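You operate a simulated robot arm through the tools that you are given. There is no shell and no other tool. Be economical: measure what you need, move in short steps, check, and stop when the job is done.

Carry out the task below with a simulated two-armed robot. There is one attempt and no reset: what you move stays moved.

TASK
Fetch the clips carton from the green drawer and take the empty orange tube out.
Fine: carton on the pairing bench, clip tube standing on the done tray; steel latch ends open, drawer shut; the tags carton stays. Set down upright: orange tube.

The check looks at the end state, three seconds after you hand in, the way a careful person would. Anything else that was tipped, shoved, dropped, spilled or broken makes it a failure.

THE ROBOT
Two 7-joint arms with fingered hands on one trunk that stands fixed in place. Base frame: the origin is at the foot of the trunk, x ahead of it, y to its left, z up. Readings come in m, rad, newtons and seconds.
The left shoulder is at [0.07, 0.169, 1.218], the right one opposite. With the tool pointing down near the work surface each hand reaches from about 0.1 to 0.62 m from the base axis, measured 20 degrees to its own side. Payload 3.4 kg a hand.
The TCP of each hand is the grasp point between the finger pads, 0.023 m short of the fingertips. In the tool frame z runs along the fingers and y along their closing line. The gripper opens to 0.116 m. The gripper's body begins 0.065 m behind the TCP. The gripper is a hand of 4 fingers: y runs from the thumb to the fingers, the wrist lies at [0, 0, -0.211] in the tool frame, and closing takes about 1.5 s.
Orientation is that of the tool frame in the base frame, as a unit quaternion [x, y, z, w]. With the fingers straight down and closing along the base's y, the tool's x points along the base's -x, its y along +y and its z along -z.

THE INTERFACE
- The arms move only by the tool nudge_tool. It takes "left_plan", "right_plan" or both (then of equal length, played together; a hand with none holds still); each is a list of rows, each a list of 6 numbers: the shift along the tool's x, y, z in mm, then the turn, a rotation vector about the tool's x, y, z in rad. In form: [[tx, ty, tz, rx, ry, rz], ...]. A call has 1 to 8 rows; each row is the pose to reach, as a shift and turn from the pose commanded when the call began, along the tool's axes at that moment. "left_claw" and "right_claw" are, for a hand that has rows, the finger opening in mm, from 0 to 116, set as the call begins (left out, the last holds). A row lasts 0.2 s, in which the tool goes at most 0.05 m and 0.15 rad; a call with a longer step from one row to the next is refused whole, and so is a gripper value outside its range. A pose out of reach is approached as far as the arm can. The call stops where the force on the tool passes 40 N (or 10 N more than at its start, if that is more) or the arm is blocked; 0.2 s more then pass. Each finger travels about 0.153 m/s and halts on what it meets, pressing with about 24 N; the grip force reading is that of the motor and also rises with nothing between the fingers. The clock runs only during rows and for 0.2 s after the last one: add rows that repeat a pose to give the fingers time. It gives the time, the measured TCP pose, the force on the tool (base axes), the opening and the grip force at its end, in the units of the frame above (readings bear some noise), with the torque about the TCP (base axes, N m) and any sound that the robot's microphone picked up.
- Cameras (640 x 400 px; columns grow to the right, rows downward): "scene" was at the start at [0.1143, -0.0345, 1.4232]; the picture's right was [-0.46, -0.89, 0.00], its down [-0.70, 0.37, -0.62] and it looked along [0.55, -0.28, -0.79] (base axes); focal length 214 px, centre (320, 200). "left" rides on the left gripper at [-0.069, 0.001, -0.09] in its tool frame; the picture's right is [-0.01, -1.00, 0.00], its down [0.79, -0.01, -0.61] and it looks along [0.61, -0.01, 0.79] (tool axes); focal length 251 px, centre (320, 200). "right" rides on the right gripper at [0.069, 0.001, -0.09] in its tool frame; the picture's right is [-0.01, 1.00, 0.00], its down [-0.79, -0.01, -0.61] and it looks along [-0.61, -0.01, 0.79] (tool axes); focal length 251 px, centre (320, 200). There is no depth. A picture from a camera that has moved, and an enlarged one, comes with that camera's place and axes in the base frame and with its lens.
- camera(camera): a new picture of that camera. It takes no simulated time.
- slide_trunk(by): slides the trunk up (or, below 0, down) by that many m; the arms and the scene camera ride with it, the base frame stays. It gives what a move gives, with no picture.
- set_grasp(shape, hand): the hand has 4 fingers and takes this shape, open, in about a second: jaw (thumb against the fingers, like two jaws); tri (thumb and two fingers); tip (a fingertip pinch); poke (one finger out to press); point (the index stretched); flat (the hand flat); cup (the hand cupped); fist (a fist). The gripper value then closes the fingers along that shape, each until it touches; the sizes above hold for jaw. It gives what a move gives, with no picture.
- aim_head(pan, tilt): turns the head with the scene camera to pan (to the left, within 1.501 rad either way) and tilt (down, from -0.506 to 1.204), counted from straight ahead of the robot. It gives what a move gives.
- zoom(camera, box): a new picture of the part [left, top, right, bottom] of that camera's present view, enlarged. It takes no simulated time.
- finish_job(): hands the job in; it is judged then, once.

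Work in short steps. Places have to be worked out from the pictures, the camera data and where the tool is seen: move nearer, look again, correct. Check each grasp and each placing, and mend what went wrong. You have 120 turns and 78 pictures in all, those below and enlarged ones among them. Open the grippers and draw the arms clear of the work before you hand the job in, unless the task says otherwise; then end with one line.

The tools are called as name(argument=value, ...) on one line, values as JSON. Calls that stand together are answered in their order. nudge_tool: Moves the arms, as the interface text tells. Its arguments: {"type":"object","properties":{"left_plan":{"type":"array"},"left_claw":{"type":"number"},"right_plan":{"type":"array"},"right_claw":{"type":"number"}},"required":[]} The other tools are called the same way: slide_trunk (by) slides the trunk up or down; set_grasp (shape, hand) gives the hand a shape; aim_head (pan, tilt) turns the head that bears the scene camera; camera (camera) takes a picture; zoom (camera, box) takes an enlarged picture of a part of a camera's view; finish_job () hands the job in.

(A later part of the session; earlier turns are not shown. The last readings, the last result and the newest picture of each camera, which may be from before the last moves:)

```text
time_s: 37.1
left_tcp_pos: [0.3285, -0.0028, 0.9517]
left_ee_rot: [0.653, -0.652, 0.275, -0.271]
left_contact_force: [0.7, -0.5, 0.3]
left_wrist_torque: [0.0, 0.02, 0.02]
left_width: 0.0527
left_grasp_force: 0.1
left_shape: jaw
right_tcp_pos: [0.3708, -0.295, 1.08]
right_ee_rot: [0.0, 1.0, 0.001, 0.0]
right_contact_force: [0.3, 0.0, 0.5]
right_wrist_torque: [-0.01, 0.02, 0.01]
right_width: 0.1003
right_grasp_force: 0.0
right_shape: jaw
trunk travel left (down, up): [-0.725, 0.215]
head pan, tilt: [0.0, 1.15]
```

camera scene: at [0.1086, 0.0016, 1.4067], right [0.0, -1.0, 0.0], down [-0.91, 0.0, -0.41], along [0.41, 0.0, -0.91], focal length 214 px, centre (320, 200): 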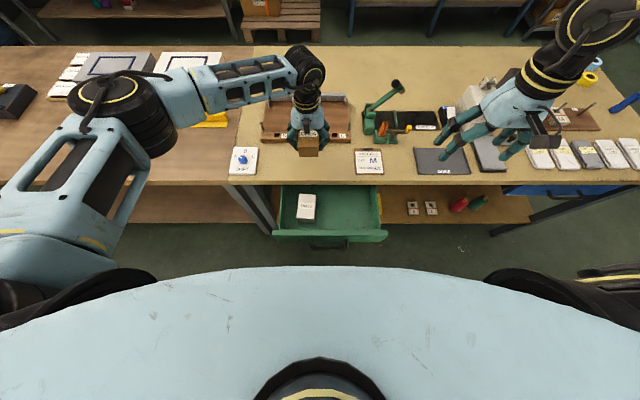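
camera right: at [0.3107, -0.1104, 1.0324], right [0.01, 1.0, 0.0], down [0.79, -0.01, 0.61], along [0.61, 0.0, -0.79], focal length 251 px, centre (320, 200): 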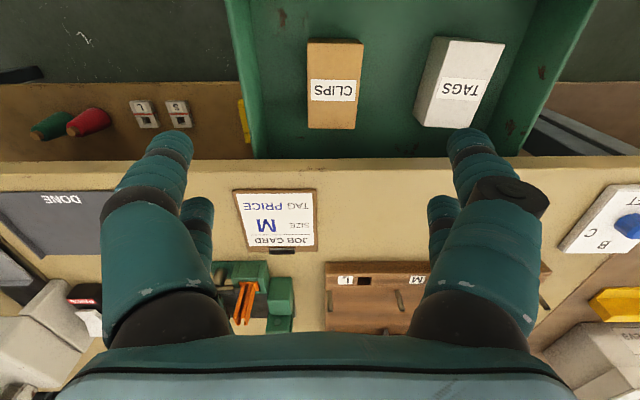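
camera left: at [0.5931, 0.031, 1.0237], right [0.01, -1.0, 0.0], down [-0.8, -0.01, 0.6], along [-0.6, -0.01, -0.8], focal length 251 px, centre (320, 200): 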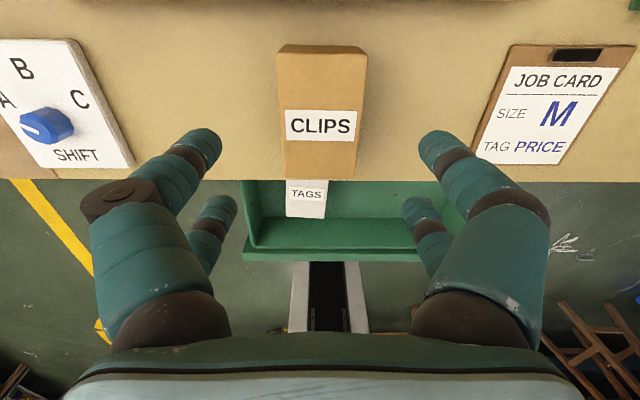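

In the 45° pose again. Now down to just behind the handle, with the path kept ahead of the torso.

nudge_tool(left_plan=[[5, 20, 20, 0, 0, 0], [10, 55, 38, 0, 0, 0], [15, 95, 55, 0, 0, 0], [20, 135, 66, 0, 0, 0], [22, 175, 68, 0, 0, 0], [22, 210, 66, 0, 0, 0], [22, 228, 64, 0, 0, 0]])

camera(camera="left")

```text
time_s: 38.7
left_tcp_pos: [0.213, -0.0263, 0.7454]
left_ee_rot: [0.654, -0.65, 0.275, -0.272]
left_contact_force: [0.2, -0.1, -0.2]
left_wrist_torque: [0.03, 0.0, -0.01]
left_width: 0.0524
left_grasp_force: 0.0
left_shape: jaw
right_tcp_pos: [0.3713, -0.2946, 1.0798]
right_ee_rot: [0.0, 1.0, 0.001, 0.0]
right_contact_force: [-0.5, 0.2, 0.4]
right_wrist_torque: [-0.02, -0.01, -0.01]
right_width: 0.1001
right_grasp_force: 0.0
right_shape: jaw
trunk travel left (down, up): [-0.725, 0.215]
head pan, tilt: [0.0, 1.15]
```

```text
49 pictures are left
camera left: at [0.1491, 0.0426, 0.8077], right [0.7, 0.01, 0.71], down [-0.43, -0.79, 0.43], along [0.57, -0.61, -0.55], focal length 251 px, centre (320, 200)
```

left: 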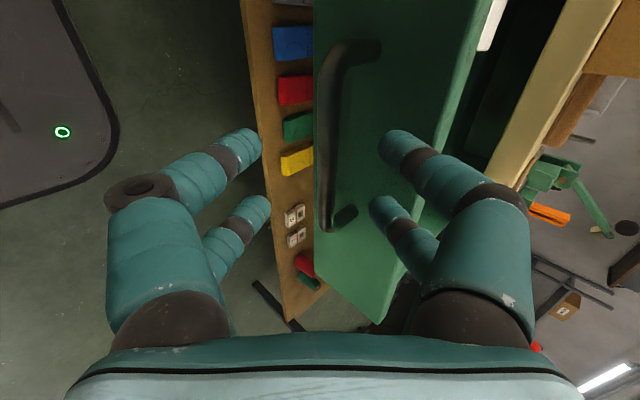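

The bar is between the fingers again. Advancing 42 mm, gripping it, then pushing the drawer in.

nudge_tool(left_plan=[[0, 1, 15, 0, 0, 0], [0, 2, 30, 0, 0, 0], [0, 3, 42, 0, 0, 0]], left_claw=44)

nudge_tool(left_plan=[[0, 0, 0, 0, 0, 0], [0, 0, 0, 0, 0, 0], [0, 0, 0, 0, 0, 0], [0, 0, 0, 0, 0, 0]], left_claw=0)

nudge_tool(left_plan=[[0, -8, 8, 0, 0, 0], [0, -24, 24, 0, 0, 0], [0, -42, 42, 0, 0, 0], [0, -60, 60, 0, 0, 0], [0, -78, 78, 0, 0, 0], [0, -96, 96, 0, 0, 0], [0, -112, 112, 0, 0, 0], [0, -124, 124, 0, 0, 0]])

```text
time_s: 39.5
left_tcp_pos: [0.2409, -0.0255, 0.7135]
left_ee_rot: [0.652, -0.652, 0.276, -0.272]
left_contact_force: [-1.5, -0.3, 0.6]
left_wrist_torque: [-0.03, -0.07, 0.0]
left_width: 0.0435
left_grasp_force: 0.0
left_shape: jaw
right_tcp_pos: [0.371, -0.2938, 1.0802]
right_ee_rot: [0.0, 1.0, 0.001, 0.0]
right_contact_force: [-0.1, 0.2, -0.9]
right_wrist_torque: [-0.02, 0.02, -0.01]
right_width: 0.1002
right_grasp_force: 0.1
right_shape: jaw
trunk travel left (down, up): [-0.725, 0.215]
head pan, tilt: [0.0, 1.15]
```

```text
time_s: 40.5
left_tcp_pos: [0.2417, -0.0253, 0.7133]
left_ee_rot: [0.654, -0.652, 0.274, -0.271]
left_contact_force: [0.9, 0.1, -2.9]
left_wrist_torque: [-0.22, 0.05, 0.09]
left_width: 0.007
left_grasp_force: 23.4
left_shape: jaw
right_tcp_pos: [0.3716, -0.2937, 1.0787]
right_ee_rot: [0.0, 1.0, 0.001, 0.0]
right_contact_force: [-1.3, 0.4, 0.3]
right_wrist_torque: [-0.03, 0.0, 0.0]
right_width: 0.1
right_grasp_force: 0.1
right_shape: jaw
trunk travel left (down, up): [-0.725, 0.215]
head pan, tilt: [0.0, 1.15]
```

```text
time_s: 42.3
left_tcp_pos: [0.4197, -0.025, 0.7157]
left_ee_rot: [0.653, -0.652, 0.274, -0.271]
left_contact_force: [-0.2, -2.4, -10.1]
left_wrist_torque: [-0.11, 0.07, 0.05]
left_width: 0.0061
left_grasp_force: 23.7
left_shape: jaw
right_tcp_pos: [0.3723, -0.295, 1.0795]
right_ee_rot: [-0.001, 1.0, 0.001, -0.001]
right_contact_force: [-0.3, -0.4, -0.4]
right_wrist_torque: [0.02, 0.01, 0.0]
right_width: 0.1001
right_grasp_force: 0.0
right_shape: jaw
trunk travel left (down, up): [-0.725, 0.215]
head pan, tilt: [0.0, 1.15]
```

Nearly home. Pushing the last several mm gently until it stops.

nudge_tool(left_plan=[[0, -1, 4, 0, 0, 0], [0, -4, 7, 0, 0, 0], [0, -6, 9, 0, 0, 0], [0, -9, 12, 0, 0, 0]])

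camera(camera="left")

```text
time_s: 43.3
left_tcp_pos: [0.4297, -0.0246, 0.7132]
left_ee_rot: [0.653, -0.651, 0.275, -0.271]
left_contact_force: [-16.6, 0.1, -11.7]
left_wrist_torque: [-0.15, -0.07, 0.0]
left_width: 0.0056
left_grasp_force: 23.7
left_shape: jaw
right_tcp_pos: [0.3697, -0.2941, 1.0806]
right_ee_rot: [0.0, 1.0, 0.0, 0.001]
right_contact_force: [-0.6, -0.2, 0.2]
right_wrist_torque: [0.0, 0.0, 0.02]
right_width: 0.1001
right_grasp_force: 0.0
right_shape: jaw
trunk travel left (down, up): [-0.725, 0.215]
head pan, tilt: [0.0, 1.15]
```

```text
48 pictures are left
camera left: at [0.3654, 0.0446, 0.7749], right [0.7, 0.01, 0.71], down [-0.43, -0.79, 0.44], along [0.57, -0.61, -0.55], focal length 251 px, centre (320, 200)
```

left: 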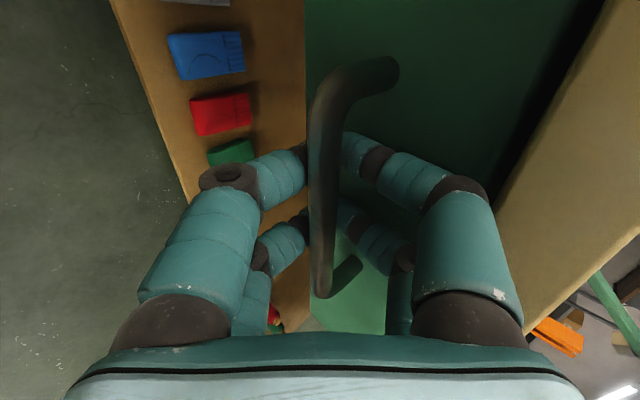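

It met its stop with about 17 N, at the same place as at the start. I release the bar and back away along the tool axis.

nudge_tool(left_plan=[[0, 0, 0, 0, 0, 0], [0, 0, 0, 0, 0, 0], [0, 0, -15, 0, 0, 0], [0, 0, -35, 0, 0, 0], [0, 0, -65, 0, 0, 0], [0, 0, -100, 0, 0, 0]], left_claw=46)

camera(camera="left")

```text
time_s: 44.7
left_tcp_pos: [0.3624, -0.0226, 0.7821]
left_ee_rot: [0.654, -0.65, 0.275, -0.272]
left_contact_force: [-0.2, 0.5, -0.7]
left_wrist_torque: [0.03, -0.01, 0.01]
left_width: 0.0455
left_grasp_force: 0.2
left_shape: jaw
right_tcp_pos: [0.3715, -0.2932, 1.0807]
right_ee_rot: [-0.001, 1.0, 0.001, 0.0]
right_contact_force: [0.3, -0.2, 0.6]
right_wrist_torque: [0.0, -0.01, 0.02]
right_width: 0.1001
right_grasp_force: 0.0
right_shape: jaw
trunk travel left (down, up): [-0.725, 0.215]
head pan, tilt: [0.0, 1.15]
```

```text
47 pictures are left
camera left: at [0.297, 0.0456, 0.8445], right [0.7, 0.01, 0.71], down [-0.43, -0.79, 0.43], along [0.57, -0.61, -0.55], focal length 251 px, centre (320, 200)
```

left: 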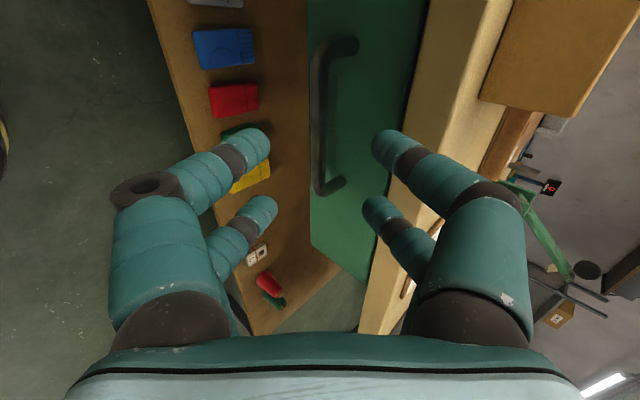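

The drawer is fully shut. Now I raise the left arm out of the way to the left and bring the right hand in for a closer look at the latch and tube.

nudge_tool(left_plan=[[-24, -22, -22, 0, 0, 0], [-48, -44, -44, 0, 0, 0], [-72, -66, -66, 0, 0, 0], [-96, -88, -88, 0, 0, 0], [-120, -110, -110, 0, 0, 0], [-145, -132, -132, 0, 0, 0], [-170, -156, -156, 0, 0, 0]], right_plan=[[-18, 3, 4, 0, 0, 0], [-36, 6, 8, 0, 0, 0], [-54, 9, 12, 0, 0, 0], [-72, 12, 16, 0, 0, 0], [-90, 15, 20, 0, 0, 0], [-108, 18, 24, 0, 0, 0], [-125, 20, 28, 0, 0, 0]])

camera(camera="right")

camera(camera="scene")

```text
time_s: 46.3
left_tcp_pos: [0.4048, 0.1181, 0.9819]
left_ee_rot: [0.653, -0.651, 0.274, -0.272]
left_contact_force: [-0.6, 0.3, 0.0]
left_wrist_torque: [0.03, -0.02, -0.03]
left_width: 0.046
left_grasp_force: 0.0
left_shape: jaw
left hand out of reach, approached as far as the arm can: row 6, 7
right_tcp_pos: [0.4991, -0.2738, 1.0517]
right_ee_rot: [0.001, 1.0, 0.0, 0.0]
right_contact_force: [-0.1, -0.4, -0.5]
right_wrist_torque: [-0.03, 0.03, 0.0]
right_width: 0.1002
right_grasp_force: 0.1
right_shape: jaw
trunk travel left (down, up): [-0.725, 0.215]
head pan, tilt: [0.0, 1.15]
```

```text
46 pictures are left
camera right: at [0.4296, -0.2734, 1.1408], right [0.01, 1.0, 0.0], down [0.8, -0.01, 0.61], along [0.61, 0.0, -0.8], focal length 251 px, centre (320, 200)
```

right: 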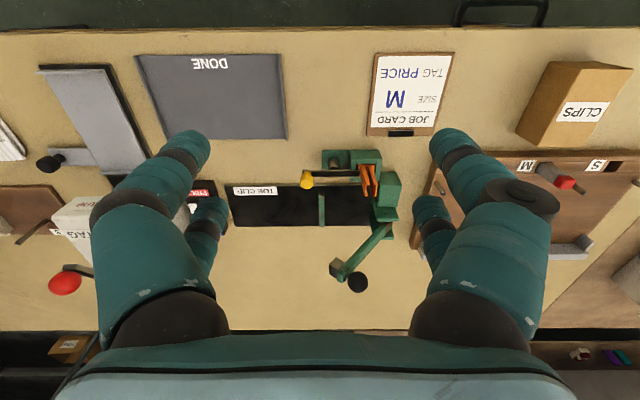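

```text
45 pictures are left
camera scene: at [0.1084, 0.0007, 1.4067], right [0.0, -1.0, 0.0], down [-0.91, 0.0, -0.41], along [0.41, 0.0, -0.91], focal length 214 px, centre (320, 200)
```

scene: 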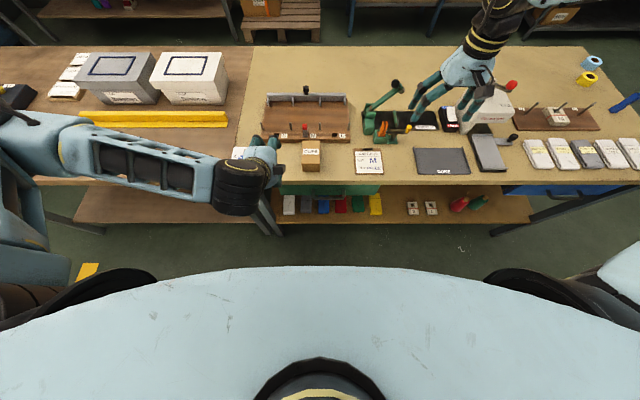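

Drawer shut, carton standing well on the bench. Enlarging the latch and tube from two viewpoints.

zoom(camera="right", box=[290, 130, 410, 210])

zoom(camera="scene", box=[350, 70, 450, 160])

```text
5.00 times, centred on (350, 170) of right
camera zoom: at [0.4296, -0.2734, 1.1408], right [0.01, 1.0, 0.0], down [0.8, -0.01, 0.61], along [0.61, 0.0, -0.8], focal length 1257 px, centre (170, 350)
```

zoom: 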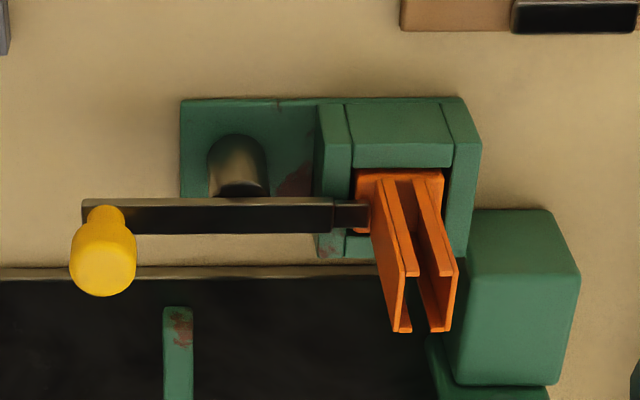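

```text
4.44 times, centred on (400, 115) of scene
camera zoom: at [0.1084, 0.0007, 1.4067], right [0.0, -1.0, 0.0], down [-0.91, 0.0, -0.41], along [0.41, 0.0, -0.91], focal length 953 px, centre (-36, 578)
```

zoom: 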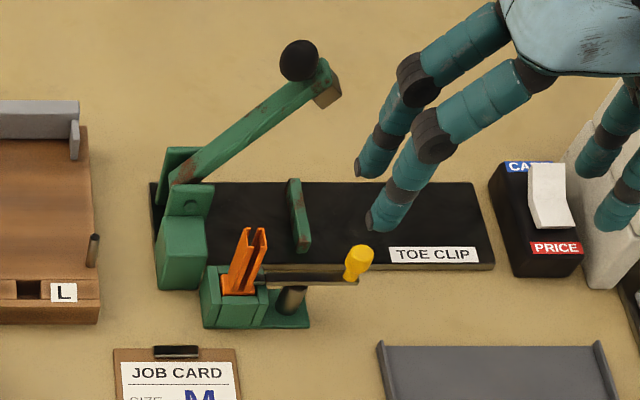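

The latch is a bar pivoting on a steel post, with its tongue over the tube's foot. The bar end is at (0.609, -0.297, 0.843) and the knob sits on top of it. The lever ball is at (0.706, -0.228, 0.95), which leaves clearance. I move the right hand above the knob to test reach.

nudge_tool(right_plan=[[-24, -3, 22, 0, 0, 0], [-48, -6, 44, 0, 0, 0], [-72, -9, 66, 0, 0, 0], [-96, -12, 88, 0, 0, 0], [-118, -15, 112, 0, 0, 0]], right_claw=60)

camera(camera="right")

```text
time_s: 47.5
left_tcp_pos: [0.4046, 0.1175, 0.9834]
left_ee_rot: [0.653, -0.651, 0.274, -0.272]
left_contact_force: [-0.3, 0.0, 0.0]
left_wrist_torque: [-0.01, -0.03, 0.0]
left_width: 0.0459
left_grasp_force: 0.0
left_shape: jaw
right_tcp_pos: [0.5705, -0.2975, 0.9653]
right_ee_rot: [0.0, 1.0, -0.001, 0.001]
right_contact_force: [0.7, -0.1, 0.3]
right_wrist_torque: [0.0, -0.01, -0.03]
right_width: 0.0606
right_grasp_force: 0.0
right_shape: jaw
right hand out of reach, approached as far as the arm can: row 4, 5
trunk travel left (down, up): [-0.725, 0.215]
head pan, tilt: [0.0, 1.15]
```

```text
42 pictures are left
camera right: at [0.5007, -0.2974, 1.0545], right [0.01, 1.0, 0.0], down [0.79, -0.01, 0.61], along [0.61, 0.0, -0.79], focal length 251 px, centre (320, 200)
```

right: 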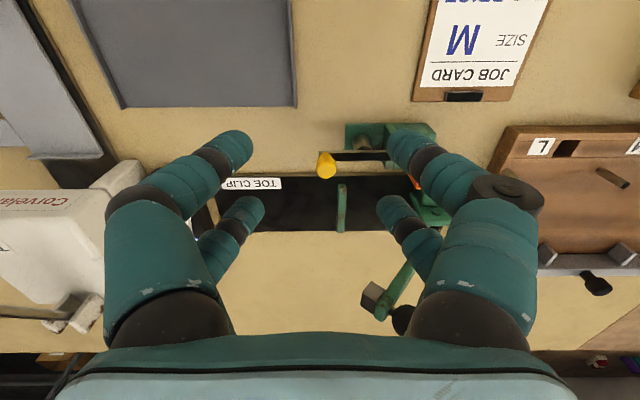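

Straight down is out of reach there, so I'll pitch the hand 30° forward (wrist nearer). This also keeps it further from the lever.

nudge_tool(right_plan=[[0, 0, 0, 0, -0.131, 0], [0, 0, 0, 0, -0.262, 0], [0, 0, 0, 0, -0.393, 0], [0, 0, 0, 0, -0.5236, 0]])

camera(camera="right")

```text
time_s: 48.5
left_tcp_pos: [0.4038, 0.1167, 0.983]
left_ee_rot: [0.654, -0.651, 0.274, -0.272]
left_contact_force: [-0.1, -0.8, -0.5]
left_wrist_torque: [-0.01, 0.04, -0.02]
left_width: 0.0458
left_grasp_force: 0.1
left_shape: jaw
right_tcp_pos: [0.569, -0.297, 0.966]
right_ee_rot: [-0.002, 0.966, 0.002, 0.26]
right_contact_force: [0.4, -0.6, -1.0]
right_wrist_torque: [-0.01, 0.01, -0.02]
right_width: 0.0607
right_grasp_force: 0.0
right_shape: jaw
trunk travel left (down, up): [-0.725, 0.215]
head pan, tilt: [0.0, 1.15]
```

```text
41 pictures are left
camera right: at [0.4638, -0.2965, 1.0088], right [0.01, 1.0, 0.01], down [0.38, -0.01, 0.92], along [0.92, 0.0, -0.38], focal length 251 px, centre (320, 200)
```

right: 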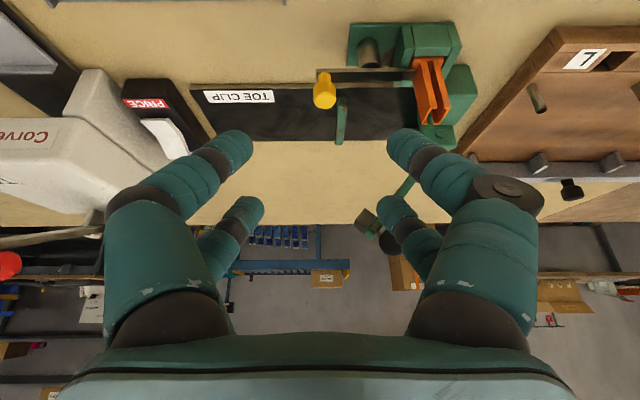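

A good side-on view. Enlarging it for precise knob and latch positions.

zoom(camera="right", box=[290, 10, 490, 160])

```text
2.67 times, centred on (390, 85) of right
camera zoom: at [0.4638, -0.2965, 1.0088], right [0.01, 1.0, 0.01], down [0.38, -0.01, 0.92], along [0.92, 0.0, -0.38], focal length 670 px, centre (133, 507)
```

zoom: 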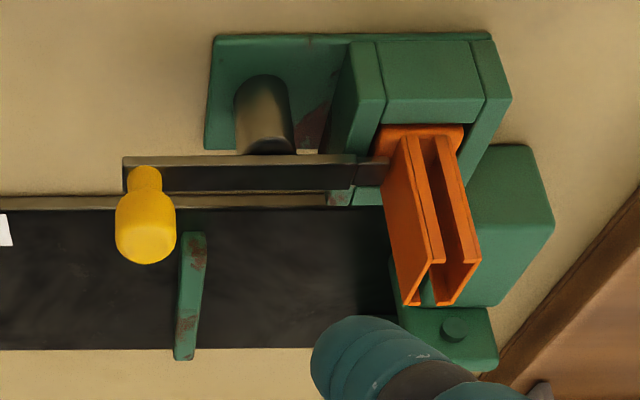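

Knob axis ≈ (0.612, -0.292), top z ≈ 0.876; tube ≈ 16 × 20 mm centred (0.619, -0.206). In "jaw" the digits sit about 40 mm apart across the hand, so small objects could slip between them. I'll check the "tip" pinch shape.

set_grasp(hand="right", shape="tip")

camera(camera="right")

```text
time_s: 49.4
left_tcp_pos: [0.4038, 0.1186, 0.9822]
left_ee_rot: [0.654, -0.651, 0.274, -0.272]
left_contact_force: [0.5, 0.9, 0.3]
left_wrist_torque: [0.05, -0.04, 0.03]
left_width: 0.0458
left_grasp_force: 0.0
left_shape: jaw
right_tcp_pos: [0.5688, -0.2961, 0.9653]
right_ee_rot: [-0.001, 0.966, 0.0, 0.259]
right_contact_force: [0.1, -0.9, -0.4]
right_wrist_torque: [0.01, 0.0, 0.0]
right_width: 0.1159
right_grasp_force: 0.0
right_shape: tip
trunk travel left (down, up): [-0.725, 0.215]
head pan, tilt: [0.0, 1.15]
```

```text
39 pictures are left
camera right: at [0.4647, -0.2963, 1.0086], right [0.01, 1.0, 0.01], down [0.39, -0.01, 0.92], along [0.92, 0.0, -0.39], focal length 251 px, centre (320, 200)
```

right: 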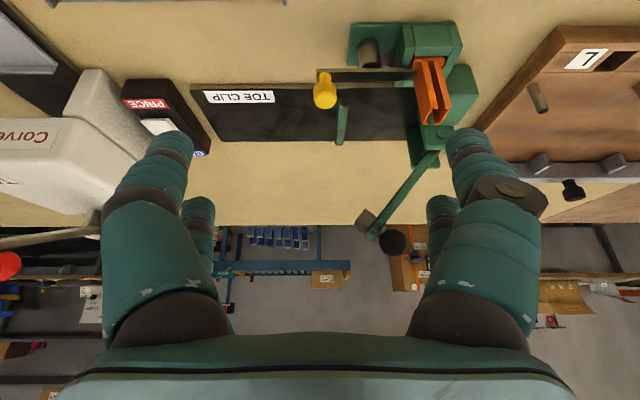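

Open it looks the same; I partly close it in free space to see how the digits come together.

nudge_tool(right_plan=[[0, 0, 0, 0, 0, 0], [0, 0, 0, 0, 0, 0], [0, 0, 0, 0, 0, 0], [0, 0, 0, 0, 0, 0]], right_claw=20)

camera(camera="right")

```text
time_s: 50.4
left_tcp_pos: [0.4028, 0.1169, 0.9818]
left_ee_rot: [0.653, -0.651, 0.274, -0.272]
left_contact_force: [0.0, 0.1, 0.2]
left_wrist_torque: [0.02, -0.01, 0.01]
left_width: 0.0456
left_grasp_force: 0.1
left_shape: jaw
right_tcp_pos: [0.5704, -0.2968, 0.9647]
right_ee_rot: [0.0, 0.966, 0.001, 0.26]
right_contact_force: [0.6, -0.9, -0.9]
right_wrist_torque: [-0.03, 0.02, 0.02]
right_width: 0.0206
right_grasp_force: 0.1
right_shape: tip
trunk travel left (down, up): [-0.725, 0.215]
head pan, tilt: [0.0, 1.15]
```

```text
38 pictures are left
camera right: at [0.4646, -0.2963, 1.0086], right [0.01, 1.0, 0.01], down [0.38, -0.01, 0.92], along [0.92, 0.0, -0.38], focal length 251 px, centre (320, 200)
```

right: 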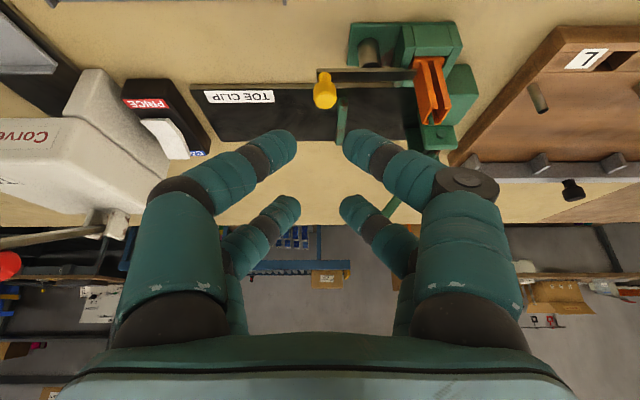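

Still two digit pairs about ±21 mm across the hand. I'll go back to jaw and use the nearer pair on the knob, placing the TCP offset so that pair straddles it. First to a waypoint above the knob.

set_grasp(hand="right", shape="jaw")

nudge_tool(right_plan=[[-9, 2, 18, 0, 0, 0], [-18, 3, 37, 0, 0, 0], [-27, 5, 55, 0, 0, 0], [-27, 5, 55, 0, 0, 0]], right_claw=44)

camera(camera="right")

```text
time_s: 51.3
left_tcp_pos: [0.4037, 0.1164, 0.9823]
left_ee_rot: [0.652, -0.652, 0.275, -0.272]
left_contact_force: [-0.4, -0.2, -1.0]
left_wrist_torque: [-0.04, -0.01, -0.03]
left_width: 0.0457
left_grasp_force: 0.0
left_shape: jaw
right_tcp_pos: [0.5697, -0.2976, 0.9655]
right_ee_rot: [0.0, 0.966, 0.001, 0.259]
right_contact_force: [0.0, 0.7, 0.2]
right_wrist_torque: [-0.01, -0.04, 0.03]
right_width: 0.1159
right_grasp_force: 0.0
right_shape: jaw
trunk travel left (down, up): [-0.725, 0.215]
head pan, tilt: [0.0, 1.15]
```

```text
time_s: 52.3
left_tcp_pos: [0.4043, 0.1181, 0.9824]
left_ee_rot: [0.653, -0.652, 0.273, -0.272]
left_contact_force: [-1.0, -0.7, -0.5]
left_wrist_torque: [0.0, -0.01, 0.04]
left_width: 0.0459
left_grasp_force: 0.1
left_shape: jaw
right_tcp_pos: [0.6184, -0.2912, 0.9308]
right_ee_rot: [0.0, 0.966, 0.0, 0.259]
right_contact_force: [-0.4, -0.8, -0.5]
right_wrist_torque: [-0.02, 0.0, 0.01]
right_width: 0.0444
right_grasp_force: 0.1
right_shape: jaw
trunk travel left (down, up): [-0.725, 0.215]
head pan, tilt: [0.0, 1.15]
```

```text
37 pictures are left
camera right: at [0.5141, -0.2907, 0.9745], right [0.01, 1.0, 0.0], down [0.38, -0.01, 0.92], along [0.92, 0.0, -0.38], focal length 251 px, centre (320, 200)
```

right: 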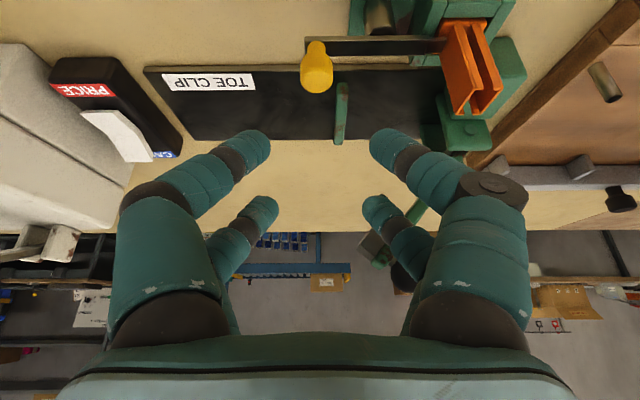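

The knob is centered between the digits laterally. Descending vertically so that the near pair straddles it.

nudge_tool(right_plan=[[6, -1, 11, 0, 0, 0], [12, -1, 22, 0, 0, 0], [17, -1, 31, 0, 0, 0], [21, -1, 38, 0, 0, 0]])

camera(camera="right")

```text
time_s: 53.3
left_tcp_pos: [0.4043, 0.1176, 0.9826]
left_ee_rot: [0.653, -0.651, 0.274, -0.272]
left_contact_force: [-0.6, -0.3, 0.3]
left_wrist_torque: [-0.03, 0.0, 0.0]
left_width: 0.0458
left_grasp_force: 0.1
left_shape: jaw
right_tcp_pos: [0.6131, -0.2958, 0.8997]
right_ee_rot: [0.0, 0.966, 0.0, 0.259]
right_contact_force: [0.3, 0.5, 1.0]
right_wrist_torque: [-0.01, 0.03, 0.03]
right_width: 0.0445
right_grasp_force: 0.2
right_shape: jaw
right hand out of reach, approached as far as the arm can: row 3, 4
trunk travel left (down, up): [-0.725, 0.215]
head pan, tilt: [0.0, 1.15]
```

```text
36 pictures are left
camera right: at [0.5077, -0.2957, 0.9435], right [0.01, 1.0, 0.01], down [0.38, -0.01, 0.92], along [0.92, 0.0, -0.38], focal length 251 px, centre (320, 200)
```

right: 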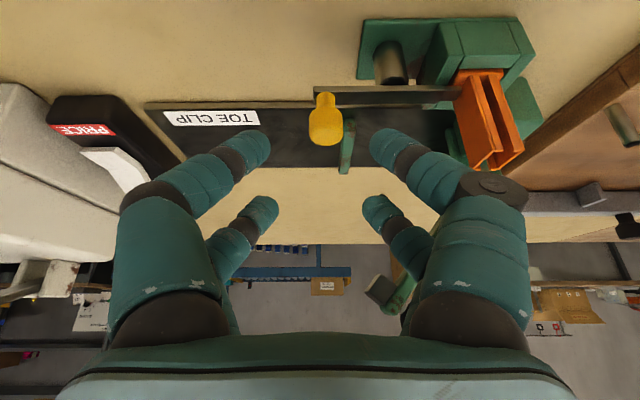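

Just out of reach. The wrist is below the shoulder, so lowering the trunk about 0.12 m will gain reach. I first lift the right hand clear, then slide.

nudge_tool(right_plan=[[-5, 0, -25, 0, 0, 0], [-10, 0, -50, 0, 0, 0], [-15, 0, -75, 0, 0, 0], [-20, 0, -100, 0, 0, 0], [-25, 0, -124, 0, 0, 0]])

slide_trunk(by=-0.12)

camera(camera="scene")

```text
time_s: 54.5
left_tcp_pos: [0.403, 0.1187, 0.9832]
left_ee_rot: [0.653, -0.652, 0.274, -0.273]
left_contact_force: [0.0, 0.3, 0.4]
left_wrist_torque: [0.01, 0.0, 0.02]
left_width: 0.046
left_grasp_force: 0.0
left_shape: jaw
right_tcp_pos: [0.5695, -0.2957, 1.0185]
right_ee_rot: [0.0, 0.966, 0.001, 0.259]
right_contact_force: [-0.5, 0.2, 0.3]
right_wrist_torque: [-0.05, -0.02, 0.02]
right_width: 0.0444
right_grasp_force: 0.1
right_shape: jaw
trunk travel left (down, up): [-0.725, 0.215]
head pan, tilt: [0.0, 1.15]
```

```text
time_s: 56.0
left_tcp_pos: [0.4042, 0.1174, 0.8626]
left_ee_rot: [0.654, -0.651, 0.274, -0.272]
left_contact_force: [-0.2, -0.7, -0.2]
left_wrist_torque: [0.0, 0.02, -0.01]
left_width: 0.0459
left_grasp_force: 0.1
left_shape: jaw
right_tcp_pos: [0.5699, -0.2959, 0.8986]
right_ee_rot: [0.0, 0.966, 0.0, 0.259]
right_contact_force: [0.2, -0.4, 0.5]
right_wrist_torque: [0.01, 0.01, 0.01]
right_width: 0.0444
right_grasp_force: 0.0
right_shape: jaw
trunk travel left (down, up): [-0.605, 0.335]
head pan, tilt: [0.0, 1.15]
```

```text
35 pictures are left
camera scene: at [0.1071, 0.0004, 1.2869], right [0.0, -1.0, 0.0], down [-0.91, 0.0, -0.41], along [0.41, 0.0, -0.91], focal length 214 px, centre (320, 200)
```

scene: 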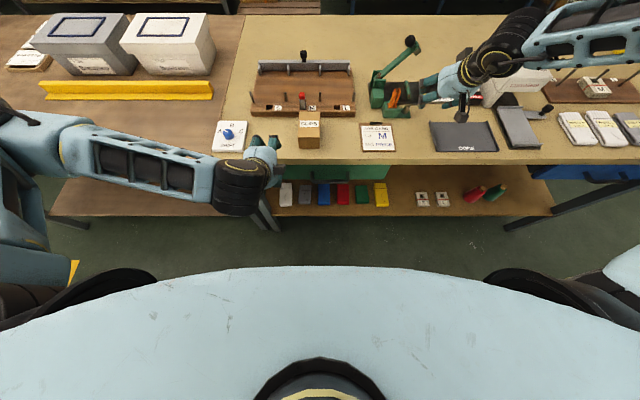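

Trunk lowered with everything clear. I move above the knob again, then down onto it.

nudge_tool(right_plan=[[-20, 1, -4, 0, 0, 0], [-40, 2, -5, 0, 0, 0], [-59, 4, -2, 0, 0, 0], [-52, 4, 11, 0, 0, 0], [-45, 4, 23, 0, 0, 0], [-38, 4, 34, 0, 0, 0]])

camera(camera="right")

```text
time_s: 57.4
left_tcp_pos: [0.4044, 0.117, 0.8624]
left_ee_rot: [0.653, -0.651, 0.274, -0.272]
left_contact_force: [-0.2, 0.1, -0.5]
left_wrist_torque: [0.0, 0.01, -0.02]
left_width: 0.0458
left_grasp_force: 0.1
left_shape: jaw
right_tcp_pos: [0.6207, -0.2911, 0.8894]
right_ee_rot: [0.0, 0.966, 0.0, 0.259]
right_contact_force: [0.1, -1.2, 0.2]
right_wrist_torque: [0.01, -0.02, 0.02]
right_width: 0.0443
right_grasp_force: 0.0
right_shape: jaw
trunk travel left (down, up): [-0.605, 0.335]
head pan, tilt: [0.0, 1.15]
```

```text
34 pictures are left
camera right: at [0.516, -0.2907, 0.9326], right [0.01, 1.0, 0.01], down [0.38, -0.01, 0.92], along [0.92, 0.0, -0.38], focal length 251 px, centre (320, 200)
```

right: 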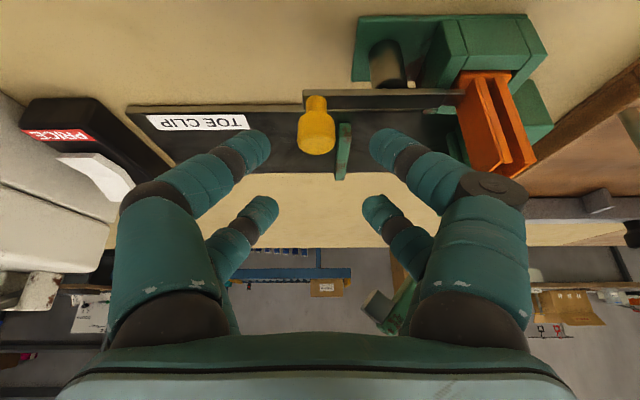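

The near digit pair is on either side of the knob at the right depth. Closing on it.

nudge_tool(right_plan=[[0, 0, 0, 0, 0, 0], [0, 0, 0, 0, 0, 0], [0, 0, 0, 0, 0, 0]], right_claw=8)

camera(camera="right")

```text
time_s: 58.2
left_tcp_pos: [0.4021, 0.1181, 0.8628]
left_ee_rot: [0.653, -0.651, 0.275, -0.273]
left_contact_force: [-0.4, 0.4, -0.3]
left_wrist_torque: [-0.01, -0.05, 0.02]
left_width: 0.0458
left_grasp_force: 0.2
left_shape: jaw
right_tcp_pos: [0.6198, -0.29, 0.8924]
right_ee_rot: [0.0, 0.965, 0.0, 0.261]
right_contact_force: [1.2, -2.8, 14.3]
right_wrist_torque: [-0.14, 0.12, -0.03]
right_width: 0.0028
right_grasp_force: 24.3
right_shape: jaw
trunk travel left (down, up): [-0.605, 0.335]
head pan, tilt: [0.0, 1.15]
```

```text
33 pictures are left
camera right: at [0.515, -0.2905, 0.9347], right [0.01, 1.0, 0.01], down [0.38, -0.01, 0.92], along [0.92, 0.0, -0.38], focal length 251 px, centre (320, 200)
```

right: 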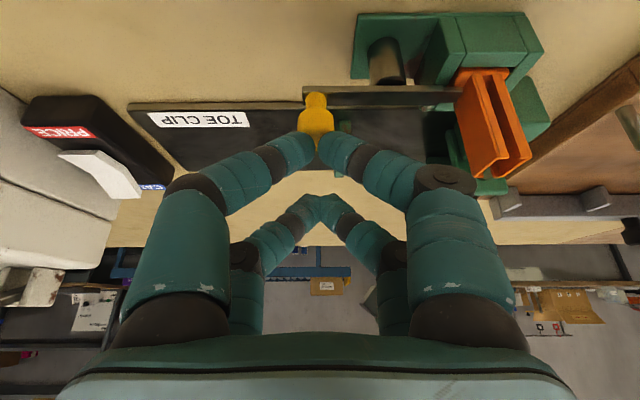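

The digits slid shut just on/behind the knob rather than around it (width ≈3 mm, 14 N upward). I'll use them closed as a hook instead: lift, go to the far (+x) side of the knob, and lower.

nudge_tool(right_plan=[[-9, 0, -16, 0, 0, 0], [-18, -2, -10, 0, 0, 0], [-29, -2, -4, 0, 0, 0], [-23, -2, 7, 0, 0, 0], [-16, -2, 17, 0, 0, 0]], right_claw=0)

camera(camera="right")

```text
time_s: 59.4
left_tcp_pos: [0.404, 0.1193, 0.8619]
left_ee_rot: [0.653, -0.651, 0.273, -0.273]
left_contact_force: [-0.1, -0.4, 0.1]
left_wrist_torque: [-0.02, -0.03, -0.01]
left_width: 0.0457
left_grasp_force: 0.0
left_shape: jaw
right_tcp_pos: [0.6414, -0.2938, 0.8802]
right_ee_rot: [0.0, 0.966, 0.0, 0.259]
right_contact_force: [0.9, 0.4, 0.2]
right_wrist_torque: [-0.03, 0.01, -0.01]
right_width: 0.0014
right_grasp_force: 23.5
right_shape: jaw
trunk travel left (down, up): [-0.605, 0.335]
head pan, tilt: [0.0, 1.15]
```

```text
32 pictures are left
camera right: at [0.5377, -0.294, 0.9244], right [0.01, 1.0, 0.01], down [0.39, -0.01, 0.92], along [0.92, 0.0, -0.39], focal length 251 px, centre (320, 200)
```

right: 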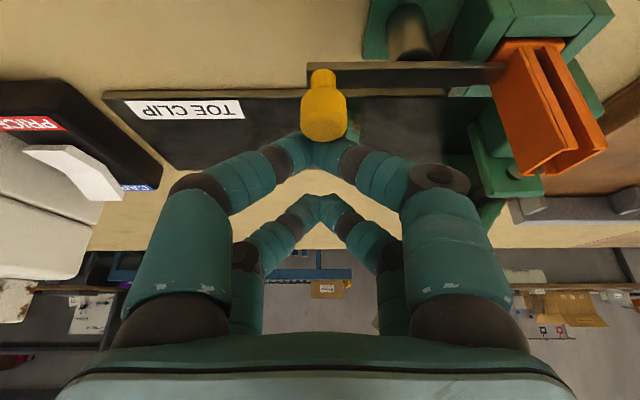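

The closed digits are now behind the knob. Pulling gently toward the robot a short way to see whether the latch swings this way.

nudge_tool(right_plan=[[4, 0, -3, 0, 0, 0], [9, 0, -5, 0, 0, 0], [13, 1, -8, 0, 0, 0], [17, 2, -10, 0, 0, 0]])

camera(camera="right")

```text
time_s: 60.4
left_tcp_pos: [0.4041, 0.1181, 0.8615]
left_ee_rot: [0.654, -0.651, 0.274, -0.271]
left_contact_force: [0.4, -0.7, -0.4]
left_wrist_torque: [-0.02, -0.02, -0.01]
left_width: 0.0456
left_grasp_force: 0.0
left_shape: jaw
right_tcp_pos: [0.6222, -0.2915, 0.8822]
right_ee_rot: [0.0, 0.966, 0.0, 0.258]
right_contact_force: [-0.8, 1.0, 0.9]
right_wrist_torque: [0.0, 0.0, -0.01]
right_width: 0.0009
right_grasp_force: 24.4
right_shape: jaw
trunk travel left (down, up): [-0.605, 0.335]
head pan, tilt: [0.0, 1.15]
```

```text
31 pictures are left
camera right: at [0.5175, -0.2907, 0.925], right [0.01, 1.0, 0.01], down [0.39, -0.01, 0.92], along [0.92, 0.0, -0.39], focal length 251 px, centre (320, 200)
```

right: 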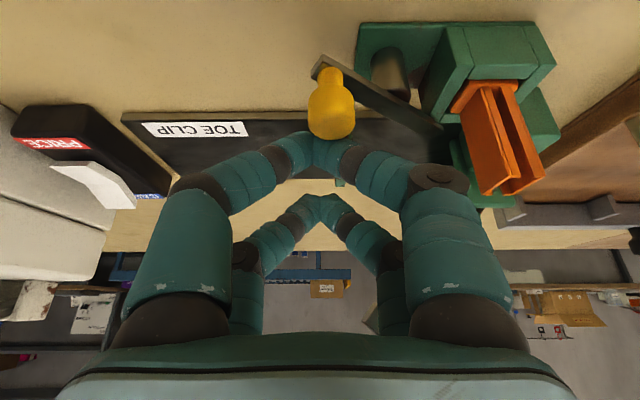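

It swings freely, tongue moving away from the tube. Continuing along the arc to about 60° open.

nudge_tool(right_plan=[[4, 3, -3, 0, 0, 0], [9, 7, -5, 0, 0, 0], [13, 12, -8, 0, 0, 0], [18, 17, -11, 0, 0, 0], [22, 20, -13, 0, 0, 0]])

camera(camera="right")

```text
time_s: 61.5
left_tcp_pos: [0.4042, 0.1173, 0.8618]
left_ee_rot: [0.653, -0.652, 0.274, -0.271]
left_contact_force: [0.0, -0.8, 0.0]
left_wrist_torque: [0.02, -0.04, 0.0]
left_width: 0.0457
left_grasp_force: 0.0
left_shape: jaw
right_tcp_pos: [0.6049, -0.2756, 0.886]
right_ee_rot: [0.0, 0.964, 0.0, 0.266]
right_contact_force: [22.3, -8.9, 1.5]
right_wrist_torque: [-0.16, -0.47, 0.09]
right_width: 0.0009
right_grasp_force: 23.5
right_shape: jaw
trunk travel left (down, up): [-0.605, 0.335]
head pan, tilt: [0.0, 1.15]
stopped in row 5 (right hand): the force on the tool passed its limit at 44 N (the readings are from after the stop); the commanded pose is now the measured one
```

```text
30 pictures are left
camera right: at [0.4999, -0.275, 0.9282], right [0.01, 1.0, 0.0], down [0.37, -0.01, 0.93], along [0.93, -0.01, -0.37], focal length 251 px, centre (320, 200)
```

right: 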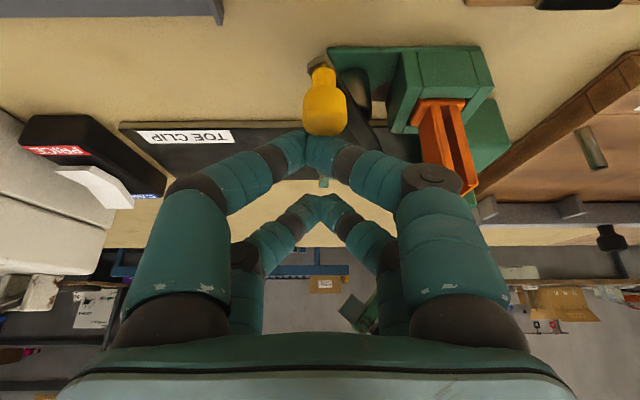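

The latch met its end stop, well open. I back off, lift clear, and look.

nudge_tool(right_plan=[[-6, -1, 3, 0, 0, 0], [-9, -2, 5, 0, 0, 0], [-19, -2, -12, 0, 0, 0], [-29, -2, -30, 0, 0, 0], [-44, -2, -56, 0, 0, 0]])

zoom(camera="right", box=[250, 0, 570, 200])

zoom(camera="scene", box=[350, 20, 510, 160])

```text
time_s: 62.7
left_tcp_pos: [0.4044, 0.1179, 0.862]
left_ee_rot: [0.654, -0.651, 0.273, -0.272]
left_contact_force: [0.3, 0.4, -0.4]
left_wrist_torque: [0.03, -0.01, -0.01]
left_width: 0.0459
left_grasp_force: 0.1
left_shape: jaw
right_tcp_pos: [0.6112, -0.2755, 0.9566]
right_ee_rot: [0.0, 0.965, 0.0, 0.264]
right_contact_force: [0.3, -0.5, -0.7]
right_wrist_torque: [0.03, -0.01, -0.02]
right_width: 0.0009
right_grasp_force: 24.3
right_shape: jaw
trunk travel left (down, up): [-0.605, 0.335]
head pan, tilt: [0.0, 1.15]
```

```text
2.00 times, centred on (410, 100) of right
camera zoom: at [0.5055, -0.2752, 0.9985], right [0.01, 1.0, 0.0], down [0.37, -0.01, 0.93], along [0.93, -0.01, -0.37], focal length 503 px, centre (140, 400)
```

zoom: 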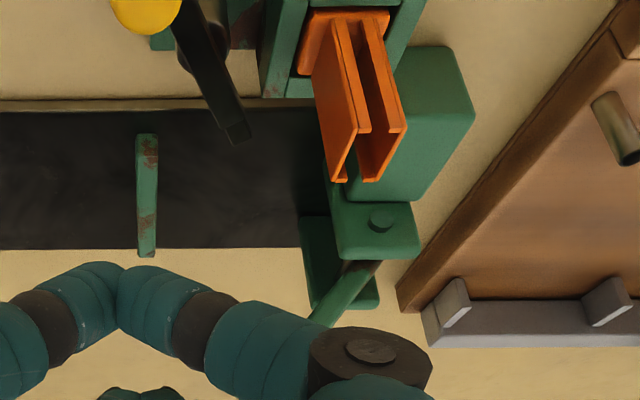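

```text
2.86 times, centred on (430, 90) of scene
camera zoom: at [0.1067, 0.0007, 1.2868], right [0.0, -1.0, 0.0], down [-0.91, 0.0, -0.41], along [0.41, 0.0, -0.91], focal length 613 px, centre (6, 514)
```

zoom: 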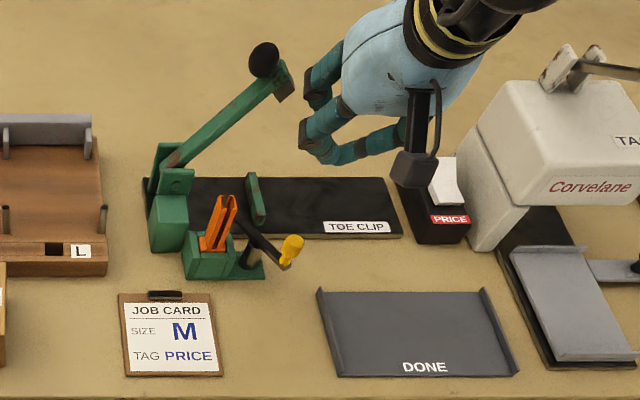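

The latch is fully swung open and its tongue is clear of the tube foot. The tube is centered at about (0.618, -0.2075), 14 × 20 mm, top z 0.876. I'll reduce the pitch to 15° and use the far digit pair on it; first to a waypoint above.

nudge_tool(right_plan=[[6, 17, 0, 0, 0.09, 0], [13, 34, 3, 0, 0.18, 0], [20, 51, 7, 0, 0.27, 0], [26, 68, 10, 0, 0.27, 0]], right_claw=40)

camera(camera="right")

```text
time_s: 63.7
left_tcp_pos: [0.4021, 0.1173, 0.8627]
left_ee_rot: [0.653, -0.652, 0.274, -0.272]
left_contact_force: [0.3, 0.2, -0.2]
left_wrist_torque: [0.01, 0.0, 0.0]
left_width: 0.0458
left_grasp_force: 0.0
left_shape: jaw
right_tcp_pos: [0.593, -0.2096, 0.9343]
right_ee_rot: [0.001, 0.991, 0.0, 0.132]
right_contact_force: [-0.4, -0.2, 0.1]
right_wrist_torque: [-0.01, 0.0, 0.0]
right_width: 0.0397
right_grasp_force: 0.1
right_shape: jaw
trunk travel left (down, up): [-0.605, 0.335]
head pan, tilt: [0.0, 1.15]
```

```text
27 pictures are left
camera right: at [0.5023, -0.2085, 1.004], right [0.01, 1.0, 0.0], down [0.61, -0.01, 0.79], along [0.79, -0.01, -0.61], focal length 251 px, centre (320, 200)
```

right: 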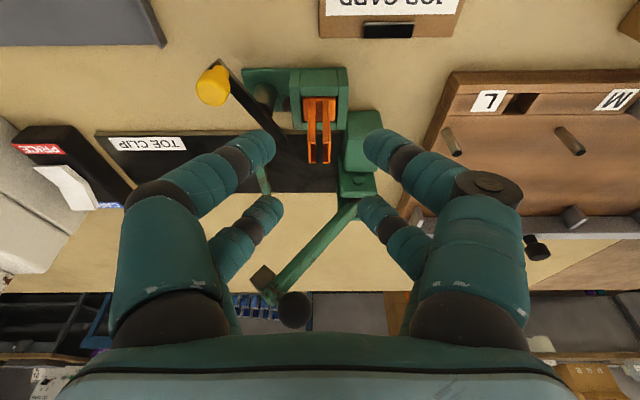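

The tube is centered between the digits. Descending most of the way, then checking.

nudge_tool(right_plan=[[4, 0, 15, 0, 0, 0], [8, 0, 30, 0, 0, 0], [11, 0, 43, 0, 0, 0]])

camera(camera="right")

```text
time_s: 64.5
left_tcp_pos: [0.4035, 0.1172, 0.8621]
left_ee_rot: [0.653, -0.652, 0.274, -0.272]
left_contact_force: [-0.7, -0.2, -0.3]
left_wrist_torque: [-0.01, -0.04, -0.01]
left_width: 0.0461
left_grasp_force: 0.1
left_shape: jaw
right_tcp_pos: [0.595, -0.2095, 0.8898]
right_ee_rot: [0.0, 0.991, 0.0, 0.132]
right_contact_force: [-0.6, 0.0, -1.0]
right_wrist_torque: [0.0, 0.01, -0.01]
right_width: 0.0395
right_grasp_force: 0.0
right_shape: jaw
trunk travel left (down, up): [-0.605, 0.335]
head pan, tilt: [0.0, 1.15]
```

```text
26 pictures are left
camera right: at [0.5044, -0.2091, 0.9586], right [0.01, 1.0, 0.0], down [0.61, -0.01, 0.79], along [0.79, -0.01, -0.61], focal length 251 px, centre (320, 200)
```

right: 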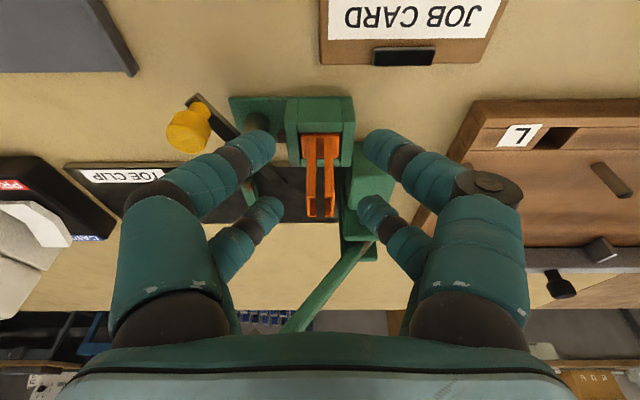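

Alignment is good and both sides are clear. Descending the last 22 mm and closing on the tube.

nudge_tool(right_plan=[[2, 0, 8, 0, 0, 0], [4, 0, 15, 0, 0, 0], [6, 0, 22, 0, 0, 0]])

nudge_tool(right_plan=[[0, 0, 0, 0, 0, 0], [0, 0, 0, 0, 0, 0], [0, 0, 0, 0, 0, 0]], right_claw=6)

camera(camera="right")

```text
time_s: 65.3
left_tcp_pos: [0.4033, 0.1173, 0.8617]
left_ee_rot: [0.653, -0.652, 0.273, -0.272]
left_contact_force: [0.2, 0.1, -0.1]
left_wrist_torque: [0.01, -0.01, 0.02]
left_width: 0.0459
left_grasp_force: 0.1
left_shape: jaw
right_tcp_pos: [0.5927, -0.2105, 0.8692]
right_ee_rot: [0.0, 0.991, 0.001, 0.133]
right_contact_force: [0.0, -0.1, 0.1]
right_wrist_torque: [0.01, 0.0, 0.01]
right_width: 0.0397
right_grasp_force: 0.0
right_shape: jaw
right hand out of reach, approached as far as the arm can: row 3
trunk travel left (down, up): [-0.605, 0.335]
head pan, tilt: [0.0, 1.15]
```

```text
time_s: 66.1
left_tcp_pos: [0.4042, 0.1173, 0.8621]
left_ee_rot: [0.653, -0.651, 0.273, -0.272]
left_contact_force: [0.0, -0.9, -0.6]
left_wrist_torque: [-0.02, -0.02, -0.03]
left_width: 0.046
left_grasp_force: 0.0
left_shape: jaw
right_tcp_pos: [0.5921, -0.2103, 0.8691]
right_ee_rot: [0.0, 0.991, 0.001, 0.133]
right_contact_force: [0.3, 0.1, 0.8]
right_wrist_torque: [0.02, -0.03, -0.03]
right_width: 0.0068
right_grasp_force: 0.1
right_shape: jaw
trunk travel left (down, up): [-0.605, 0.335]
head pan, tilt: [0.0, 1.15]
```

```text
25 pictures are left
camera right: at [0.5021, -0.2093, 0.9377], right [0.01, 1.0, 0.0], down [0.61, -0.01, 0.79], along [0.79, -0.01, -0.61], focal length 251 px, centre (320, 200)
```

right: 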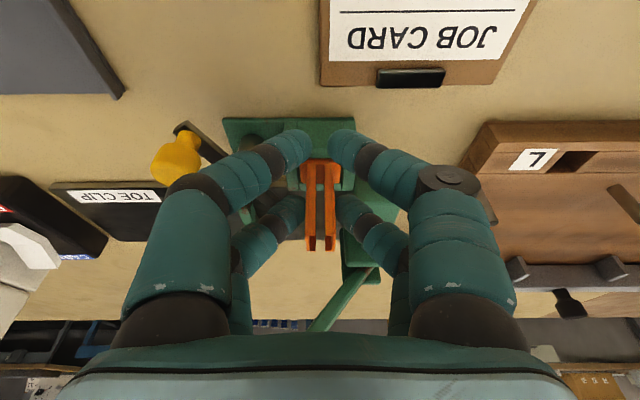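

Nearly snug with no contact force yet; I close fully.

nudge_tool(right_plan=[[0, 0, 0, 0, 0, 0], [0, 0, 0, 0, 0, 0], [0, 0, 0, 0, 0, 0]], right_claw=0)

zoom(camera="right", box=[220, 90, 420, 290])

```text
time_s: 66.9
left_tcp_pos: [0.4042, 0.1176, 0.8616]
left_ee_rot: [0.653, -0.651, 0.274, -0.272]
left_contact_force: [-0.2, 0.4, 0.1]
left_wrist_torque: [0.02, -0.03, 0.03]
left_width: 0.0459
left_grasp_force: 0.0
left_shape: jaw
right_tcp_pos: [0.5921, -0.2089, 0.8691]
right_ee_rot: [0.0, 0.991, 0.0, 0.132]
right_contact_force: [0.3, -0.3, 0.7]
right_wrist_torque: [0.0, 0.01, 0.0]
right_width: 0.0
right_grasp_force: 23.8
right_shape: jaw
trunk travel left (down, up): [-0.605, 0.335]
head pan, tilt: [0.0, 1.15]
```

```text
2.00 times, centred on (320, 190) of right
camera zoom: at [0.5023, -0.2094, 0.9375], right [0.01, 1.0, 0.0], down [0.61, -0.01, 0.79], along [0.79, -0.01, -0.61], focal length 503 px, centre (320, 220)
```

zoom: 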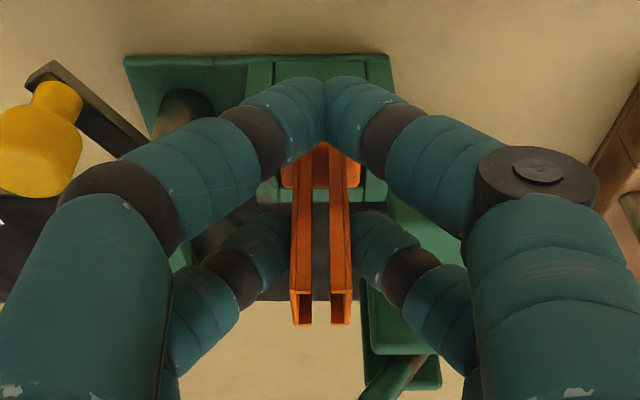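

The near pair met freely while the far pair is stopped on the tube's side walls, so it is gripped there. Test-lifting straight up 25 mm.

nudge_tool(right_plan=[[-1, 0, -5, 0, 0, 0], [-3, 0, -10, 0, 0, 0], [-5, 0, -17, 0, 0, 0], [-6, 0, -24, 0, 0, 0]])

camera(camera="right")

```text
time_s: 67.9
left_tcp_pos: [0.4036, 0.1184, 0.8625]
left_ee_rot: [0.654, -0.651, 0.274, -0.272]
left_contact_force: [-0.4, -0.2, 0.0]
left_wrist_torque: [0.02, -0.01, -0.03]
left_width: 0.0457
left_grasp_force: 0.0
left_shape: jaw
right_tcp_pos: [0.5912, -0.2108, 0.8949]
right_ee_rot: [0.001, 0.991, 0.0, 0.131]
right_contact_force: [0.3, -0.1, 0.2]
right_wrist_torque: [0.01, 0.02, -0.01]
right_width: 0.0
right_grasp_force: 24.2
right_shape: jaw
trunk travel left (down, up): [-0.605, 0.335]
head pan, tilt: [0.0, 1.15]
```

```text
23 pictures are left
camera right: at [0.5011, -0.2092, 0.9627], right [0.01, 1.0, 0.0], down [0.61, -0.01, 0.79], along [0.79, -0.01, -0.61], focal length 251 px, centre (320, 200)
```

right: 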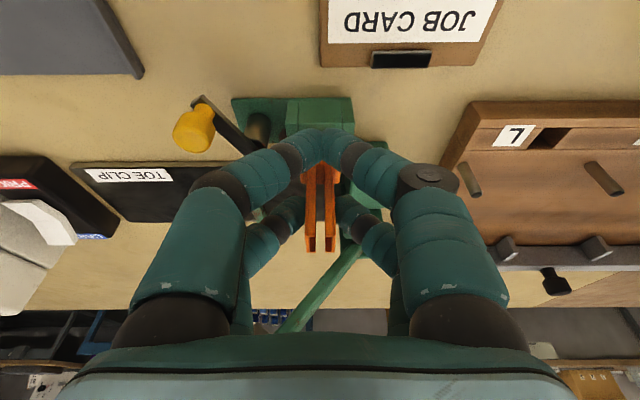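

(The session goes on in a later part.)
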